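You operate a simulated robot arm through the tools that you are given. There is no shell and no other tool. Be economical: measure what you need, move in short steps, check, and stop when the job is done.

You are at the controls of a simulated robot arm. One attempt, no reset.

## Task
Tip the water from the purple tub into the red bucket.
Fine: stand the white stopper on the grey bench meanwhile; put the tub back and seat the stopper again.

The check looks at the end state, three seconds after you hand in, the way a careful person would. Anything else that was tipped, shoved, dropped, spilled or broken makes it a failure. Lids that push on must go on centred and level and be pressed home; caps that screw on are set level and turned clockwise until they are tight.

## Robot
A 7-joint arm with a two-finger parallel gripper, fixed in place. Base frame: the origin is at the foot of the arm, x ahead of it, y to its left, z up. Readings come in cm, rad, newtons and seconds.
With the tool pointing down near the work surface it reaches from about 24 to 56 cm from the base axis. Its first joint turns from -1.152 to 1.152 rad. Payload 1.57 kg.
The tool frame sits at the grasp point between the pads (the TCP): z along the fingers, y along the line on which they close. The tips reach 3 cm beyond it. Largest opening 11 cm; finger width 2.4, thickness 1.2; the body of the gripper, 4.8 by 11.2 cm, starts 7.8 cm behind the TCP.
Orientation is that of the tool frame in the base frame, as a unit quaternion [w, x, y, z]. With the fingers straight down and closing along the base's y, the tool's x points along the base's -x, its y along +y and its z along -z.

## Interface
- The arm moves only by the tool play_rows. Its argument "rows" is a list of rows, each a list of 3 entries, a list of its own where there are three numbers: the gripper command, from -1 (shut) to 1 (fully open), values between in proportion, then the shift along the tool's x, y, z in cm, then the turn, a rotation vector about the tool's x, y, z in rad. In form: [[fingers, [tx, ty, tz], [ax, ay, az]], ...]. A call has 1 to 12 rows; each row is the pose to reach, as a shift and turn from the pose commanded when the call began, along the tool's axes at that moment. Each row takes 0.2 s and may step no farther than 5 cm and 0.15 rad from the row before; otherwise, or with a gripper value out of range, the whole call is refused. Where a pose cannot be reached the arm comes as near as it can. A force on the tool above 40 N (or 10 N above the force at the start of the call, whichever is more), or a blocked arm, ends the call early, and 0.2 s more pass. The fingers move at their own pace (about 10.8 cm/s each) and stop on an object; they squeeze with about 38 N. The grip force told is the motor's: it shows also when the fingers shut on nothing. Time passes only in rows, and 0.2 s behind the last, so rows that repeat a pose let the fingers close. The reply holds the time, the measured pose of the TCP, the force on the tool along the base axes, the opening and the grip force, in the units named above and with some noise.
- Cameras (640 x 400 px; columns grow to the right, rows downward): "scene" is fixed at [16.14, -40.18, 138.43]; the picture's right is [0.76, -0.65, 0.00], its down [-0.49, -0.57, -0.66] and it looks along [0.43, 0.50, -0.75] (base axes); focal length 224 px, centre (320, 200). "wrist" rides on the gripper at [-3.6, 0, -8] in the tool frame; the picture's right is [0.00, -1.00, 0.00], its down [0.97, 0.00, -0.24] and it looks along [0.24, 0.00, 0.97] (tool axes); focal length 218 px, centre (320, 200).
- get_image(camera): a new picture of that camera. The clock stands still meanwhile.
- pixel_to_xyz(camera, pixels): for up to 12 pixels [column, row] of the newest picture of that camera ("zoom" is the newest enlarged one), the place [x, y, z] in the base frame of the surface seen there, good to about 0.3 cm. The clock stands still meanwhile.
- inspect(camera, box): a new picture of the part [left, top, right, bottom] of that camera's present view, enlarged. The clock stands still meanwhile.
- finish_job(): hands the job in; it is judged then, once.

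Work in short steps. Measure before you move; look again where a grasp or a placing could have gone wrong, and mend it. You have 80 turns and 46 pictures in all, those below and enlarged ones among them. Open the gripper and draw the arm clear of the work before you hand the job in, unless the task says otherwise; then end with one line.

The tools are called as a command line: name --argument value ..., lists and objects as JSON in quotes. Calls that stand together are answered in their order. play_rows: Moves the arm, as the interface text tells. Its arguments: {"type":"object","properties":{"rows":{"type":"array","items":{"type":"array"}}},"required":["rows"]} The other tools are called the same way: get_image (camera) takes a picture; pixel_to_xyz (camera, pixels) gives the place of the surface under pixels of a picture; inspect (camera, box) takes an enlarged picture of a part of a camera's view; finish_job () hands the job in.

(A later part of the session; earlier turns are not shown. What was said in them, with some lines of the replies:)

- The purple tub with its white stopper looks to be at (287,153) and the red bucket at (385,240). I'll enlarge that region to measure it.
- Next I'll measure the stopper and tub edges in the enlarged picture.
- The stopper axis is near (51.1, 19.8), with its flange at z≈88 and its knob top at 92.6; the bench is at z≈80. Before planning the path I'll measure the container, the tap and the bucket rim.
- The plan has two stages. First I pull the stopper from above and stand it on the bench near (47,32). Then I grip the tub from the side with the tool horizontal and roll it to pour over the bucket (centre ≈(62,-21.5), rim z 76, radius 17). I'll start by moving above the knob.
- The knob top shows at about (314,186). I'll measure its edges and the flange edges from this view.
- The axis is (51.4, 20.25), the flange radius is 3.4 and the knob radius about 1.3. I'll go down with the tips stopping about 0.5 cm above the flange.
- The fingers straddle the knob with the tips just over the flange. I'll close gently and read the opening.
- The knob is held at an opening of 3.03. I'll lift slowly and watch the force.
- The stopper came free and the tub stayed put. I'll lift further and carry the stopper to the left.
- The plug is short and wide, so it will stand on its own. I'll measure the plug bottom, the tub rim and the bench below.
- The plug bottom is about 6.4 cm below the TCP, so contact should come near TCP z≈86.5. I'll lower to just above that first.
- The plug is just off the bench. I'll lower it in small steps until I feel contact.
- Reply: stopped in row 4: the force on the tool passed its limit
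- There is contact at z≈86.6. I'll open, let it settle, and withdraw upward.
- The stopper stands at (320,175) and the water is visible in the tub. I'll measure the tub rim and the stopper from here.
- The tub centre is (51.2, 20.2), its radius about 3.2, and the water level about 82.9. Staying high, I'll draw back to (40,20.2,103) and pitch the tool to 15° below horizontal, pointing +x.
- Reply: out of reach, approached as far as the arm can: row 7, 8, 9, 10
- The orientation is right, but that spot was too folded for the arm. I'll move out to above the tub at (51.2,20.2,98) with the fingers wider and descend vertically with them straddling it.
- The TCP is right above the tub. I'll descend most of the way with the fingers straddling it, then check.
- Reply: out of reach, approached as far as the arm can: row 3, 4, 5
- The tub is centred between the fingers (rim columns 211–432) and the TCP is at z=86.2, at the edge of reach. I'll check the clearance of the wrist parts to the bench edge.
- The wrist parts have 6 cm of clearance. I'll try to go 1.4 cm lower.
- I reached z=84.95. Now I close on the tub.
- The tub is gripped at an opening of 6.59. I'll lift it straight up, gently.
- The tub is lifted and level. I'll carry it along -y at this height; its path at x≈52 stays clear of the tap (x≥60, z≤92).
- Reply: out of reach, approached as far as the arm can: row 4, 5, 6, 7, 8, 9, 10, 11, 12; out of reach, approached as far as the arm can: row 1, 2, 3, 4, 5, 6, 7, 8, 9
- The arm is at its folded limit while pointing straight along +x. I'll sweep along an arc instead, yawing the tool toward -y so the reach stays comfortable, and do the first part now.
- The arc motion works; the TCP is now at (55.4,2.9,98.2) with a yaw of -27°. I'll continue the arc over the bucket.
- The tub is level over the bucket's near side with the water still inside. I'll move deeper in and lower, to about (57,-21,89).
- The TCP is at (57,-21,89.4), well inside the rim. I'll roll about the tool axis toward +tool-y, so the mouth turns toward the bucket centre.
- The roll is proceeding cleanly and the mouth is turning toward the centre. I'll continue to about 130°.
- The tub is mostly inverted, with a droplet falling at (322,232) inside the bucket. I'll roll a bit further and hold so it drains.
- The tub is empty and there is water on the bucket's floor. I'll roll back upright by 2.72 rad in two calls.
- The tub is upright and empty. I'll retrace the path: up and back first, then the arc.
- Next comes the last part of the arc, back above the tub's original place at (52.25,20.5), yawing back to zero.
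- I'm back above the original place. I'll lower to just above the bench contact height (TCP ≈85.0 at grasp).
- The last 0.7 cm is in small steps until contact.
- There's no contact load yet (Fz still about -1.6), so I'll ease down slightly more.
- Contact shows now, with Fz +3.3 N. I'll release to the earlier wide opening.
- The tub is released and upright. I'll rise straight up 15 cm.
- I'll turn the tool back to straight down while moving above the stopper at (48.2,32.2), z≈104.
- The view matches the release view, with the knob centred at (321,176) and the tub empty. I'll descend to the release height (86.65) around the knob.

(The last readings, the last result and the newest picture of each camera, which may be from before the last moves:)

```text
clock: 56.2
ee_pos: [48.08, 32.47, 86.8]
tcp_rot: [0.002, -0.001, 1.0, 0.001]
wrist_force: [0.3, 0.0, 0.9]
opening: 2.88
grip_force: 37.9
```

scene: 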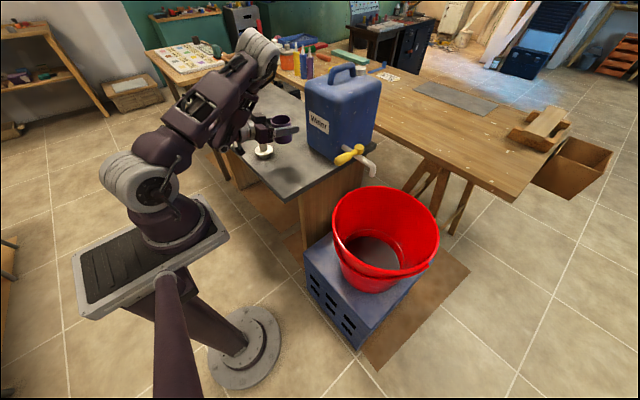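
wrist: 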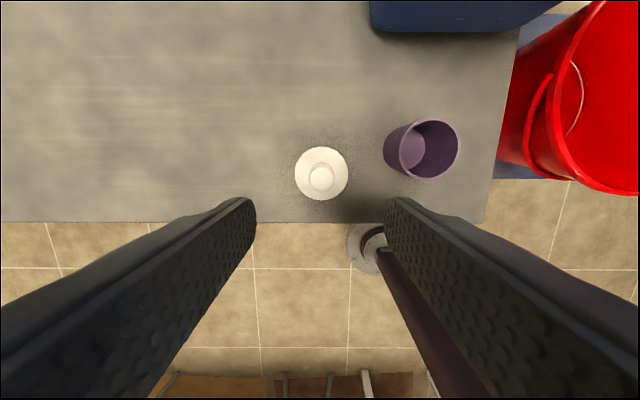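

The knob is gripped at 2.88. I'll lift 13 cm straight up, then take a fresh look at the tub rim.

play_rows --rows '[[-1, [0, 0, -1], [0, 0, 0]], [-1, [0, 0, -4], [0, 0, 0]], [-1, [0, 0, -8], [0, 0, 0]], [-1, [0, 0, -12], [0, 0, 0]], [-1, [0, 0, -14], [0, 0, 0]], [-1, [0, 0, -14], [0, 0, 0]]]'

inspect --camera "wrist" --box '[280, 100, 480, 225]'

inspect --camera "scene" --box '[240, 100, 320, 180]'

```text
clock: 57.6
ee_pos: [48.15, 32.53, 100.9]
tcp_rot: [0.002, -0.001, 1.0, 0.0]
wrist_force: [0.6, 0.1, -0.8]
opening: 2.86
grip_force: 38.1
```

```text
3.20 times, centred on (380, 162) of wrist
```

zoom: 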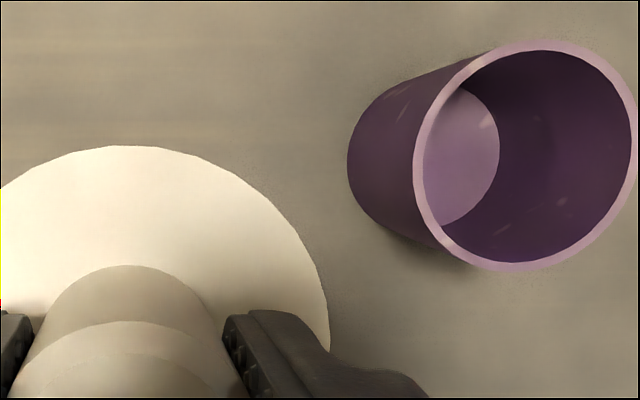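

```text
5.00 times, centred on (280, 140) of scene
```

zoom: 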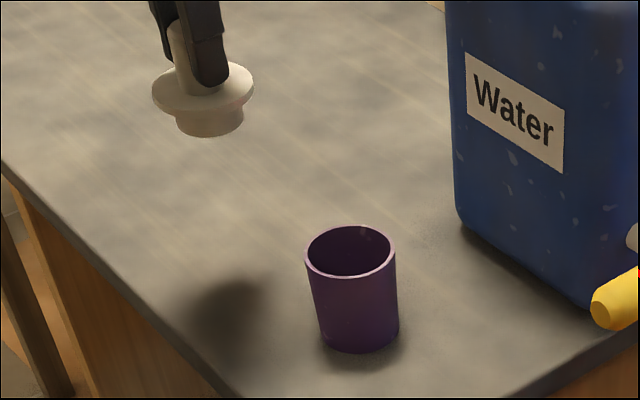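

I computed the rim centre from this view as ≈(51.4–51.5, 20.6), with the stopper axis about 0.2 cm ahead of the TCP in x. I'll move closer, staying high, for a better measurement.

play_rows --rows '[[-1, [-1, -1.3, 0], [0, 0, 0]], [-1, [-2, -2.6, 0], [0, 0, 0]], [-1, [-3.05, -4, 0], [0, 0, 0]], [-1, [-3.05, -4, 0], [0, 0, 0]], [-1, [-3.05, -4, 0], [0, 0, 0]]]'

inspect --camera "wrist" --box '[240, 100, 480, 250]'

```text
clock: 58.8
ee_pos: [51.31, 28.48, 100.73]
tcp_rot: [0.002, 0.0, 1.0, 0.001]
wrist_force: [-0.2, 0.0, -0.3]
opening: 2.88
grip_force: 37.7
```

```text
2.67 times, centred on (360, 175) of wrist
```

zoom: 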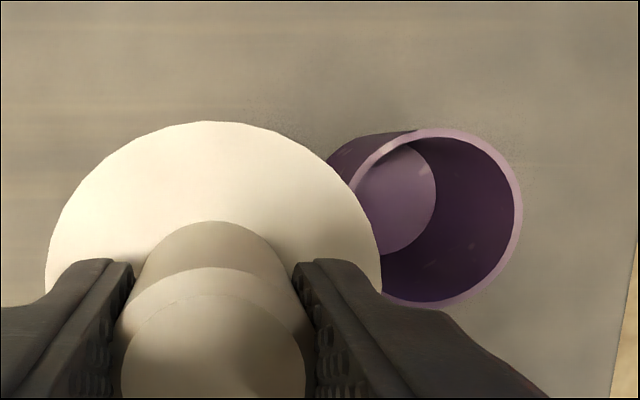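

The stopper is centred on the TCP in y. The rim centre lies about 7.9 cm toward -y and level with the stopper in x, so I'll move above the tub and lower until the plug is just over the rim.

play_rows --rows '[[-1, [0.02, -2, 0], [0, 0, 0]], [-1, [0.05, -4.5, 0], [0, 0, 0]], [-1, [0.05, -7, 0], [0, 0, 0]], [-1, [0.05, -7.9, 0], [0, 0, 0]], [-1, [0.05, -7.9, 2], [0, 0, 0]], [-1, [0.05, -7.9, 4.5], [0, 0, 0]], [-1, [0.05, -7.9, 5.9], [0, 0, 0]], [-1, [0.05, -7.9, 5.9], [0, 0, 0]]]'

inspect --camera "scene" --box '[260, 125, 310, 175]'

```text
clock: 60.6
ee_pos: [51.39, 20.44, 94.93]
tcp_rot: [0.002, -0.002, 1.0, 0.001]
wrist_force: [-0.3, -0.3, -0.3]
opening: 2.83
grip_force: 38.2
```

```text
8.00 times, centred on (285, 150) of scene
```

zoom: 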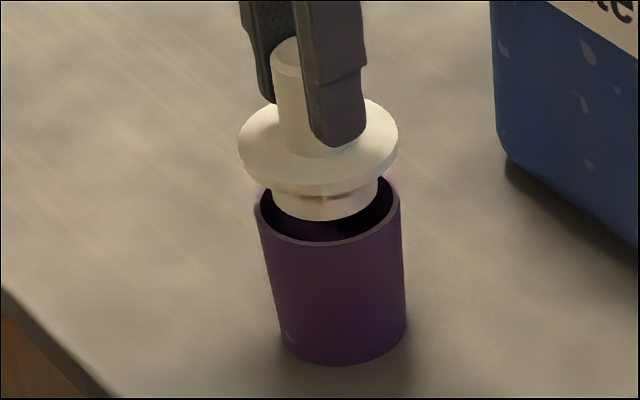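

The stopper axis lines up with the tub to about 0.1 cm (flange centre col 318 against a predicted 321). I'll make a tiny correction and lower the plug into the mouth.

play_rows --rows '[[-1, [-0.08, -0.06, 0.4], [0, 0, 0]], [-1, [-0.08, -0.06, 0.8], [0, 0, 0]], [-1, [-0.08, -0.06, 1.2], [0, 0, 0]], [-1, [-0.08, -0.06, 1.6], [0, 0, 0]], [-1, [-0.08, -0.06, 1.9], [0, 0, 0]], [-1, [-0.08, -0.06, 1.9], [0, 0, 0]]]'

inspect --camera "scene" --box '[260, 125, 310, 175]'

```text
clock: 62.0
ee_pos: [51.27, 20.4, 93.09]
tcp_rot: [0.002, -0.001, 1.0, 0.001]
wrist_force: [-0.1, -0.2, 0.3]
opening: 2.83
grip_force: 38.2
```

```text
8.00 times, centred on (285, 150) of scene
```

zoom: 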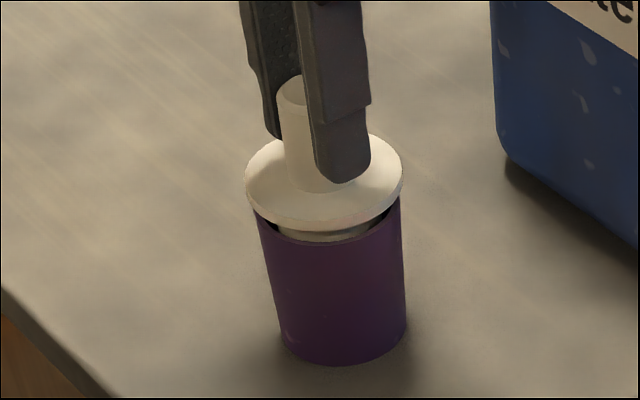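

The plug is inside the mouth with no side force, and the flange centre at 324.5 matches the predicted 324.9. I'll keep lowering in small steps.

play_rows --rows '[[-1, [0, 0, 0.25], [0, 0, 0]], [-1, [0, 0, 0.5], [0, 0, 0]], [-1, [0, 0, 0.75], [0, 0, 0]], [-1, [0, 0, 1.0], [0, 0, 0]], [-1, [0, 0, 1.0], [0, 0, 0]]]'

```text
clock: 63.2
ee_pos: [51.32, 20.41, 91.96]
tcp_rot: [0.002, -0.002, 1.0, 0.0]
wrist_force: [-2.0, -0.8, 10.7]
opening: 2.83
grip_force: 38.3
```

Seating force is building (10.7 N at z=91.96). I'll press further in small steps.

play_rows --rows '[[-1, [0, 0, 0.15], [0, 0, 0]], [-1, [0, 0, 0.3], [0, 0, 0]], [-1, [0, 0, 0.4], [0, 0, 0]], [-1, [0, 0, 0.4], [0, 0, 0]]]'

inspect --camera "scene" --box '[260, 125, 310, 175]'

```text
clock: 63.9
ee_pos: [51.4, 20.58, 92.02]
tcp_rot: [0.003, -0.001, 1.0, 0.001]
wrist_force: [-1.9, -0.6, 9.5]
opening: 2.86
grip_force: 38.1
stopped in row 3: the force on the tool passed its limit (the readings are from after the stop); the commanded pose is now the measured one
```

```text
8.00 times, centred on (285, 150) of scene
```

zoom: 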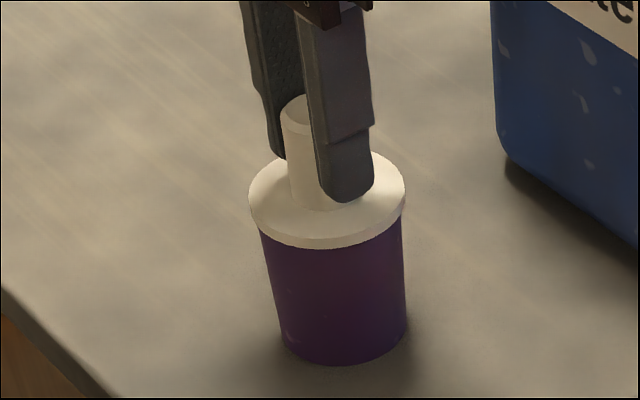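

The press exceeded 40 N without moving further, and the flange sits flush on the rim. I'll release and rise.

play_rows --rows '[[-0.2, [0, 0, 0], [0, 0, 0]], [0.2, [0, 0, 0], [0, 0, 0]], [0.2, [0, 0, 0], [0, 0, 0]], [0.2, [0, 0, -3], [0, 0, 0]], [0.2, [0, 0, -7], [0, 0, 0]], [0.2, [0, 0, -11], [0, 0, 0]], [0.2, [0, 0, -11.5], [0, 0, 0]]]'

inspect --camera "scene" --box '[250, 120, 330, 180]'

pixel_to_xyz --camera "zoom" --pixels '[[278, 118], [278, 140], [254, 130], [305, 130], [228, 200], [350, 200], [288, 232], [325, 170], [335, 215], [245, 220]]'

```text
clock: 65.5
ee_pos: [51.23, 20.33, 103.4]
tcp_rot: [0.003, -0.002, 1.0, 0.001]
wrist_force: [-0.3, 1.0, 0.6]
opening: 6.6
grip_force: 0.0
```

```text
6.67 times, centred on (290, 150) of scene
```

zoom: 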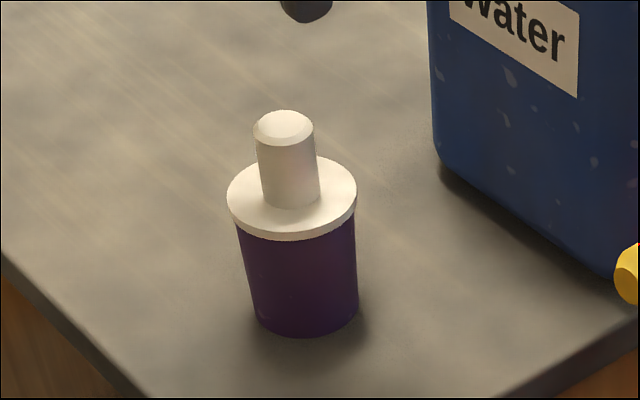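

```text
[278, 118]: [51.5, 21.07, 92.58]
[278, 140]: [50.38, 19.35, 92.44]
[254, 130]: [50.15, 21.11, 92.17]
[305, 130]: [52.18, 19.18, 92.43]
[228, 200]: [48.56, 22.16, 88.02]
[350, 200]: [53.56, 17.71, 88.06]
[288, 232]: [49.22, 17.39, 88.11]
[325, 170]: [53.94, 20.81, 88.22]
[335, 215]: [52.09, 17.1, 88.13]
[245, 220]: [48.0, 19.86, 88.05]
```

The heights match the start (flange at 88.0–88.1, knob top at 92.5), and the stopper is level and centred. I'll draw the arm clear and take a last look.

play_rows --rows '[[0.6, [0, 0, -3], [0, 0, 0]], [1, [2, 0.3, -6], [0, 0, 0]], [1, [6, 0.6, -8], [0, 0, 0]], [1, [10, 1, -8], [0, 0, 0]], [1, [14, 1.5, -8], [0, 0, 0]], [1, [18, 2, -8], [0, 0, 0]], [1, [18, 2, -8], [0, 0, 0]]]'

get_image --camera "scene"

inspect --camera "scene" --box '[230, 110, 460, 310]'

```text
clock: 67.1
ee_pos: [33.38, 22.34, 111.67]
tcp_rot: [0.003, -0.001, 1.0, 0.001]
wrist_force: [-0.2, 0.6, 0.1]
opening: 11.0
grip_force: 0.1
```

```text
7 pictures are left
```

scene: 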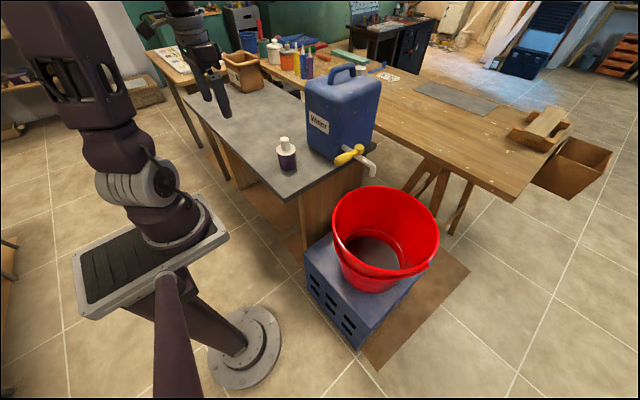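

```text
2.00 times, centred on (345, 210) of scene
```

zoom: 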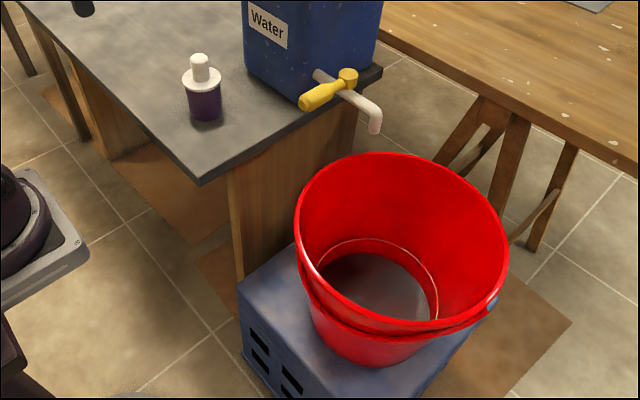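

The water is in the bucket and the stoppered tub is back in its place. I can see no spill, nothing else looks disturbed, and the arm is clear with the gripper open. I'm handing in.

finish_job

```text
The job is handed in.
```

I tipped the water into the red bucket, put the empty tub back within about 0.3 cm of where it stood, and pressed the stopper home on it.
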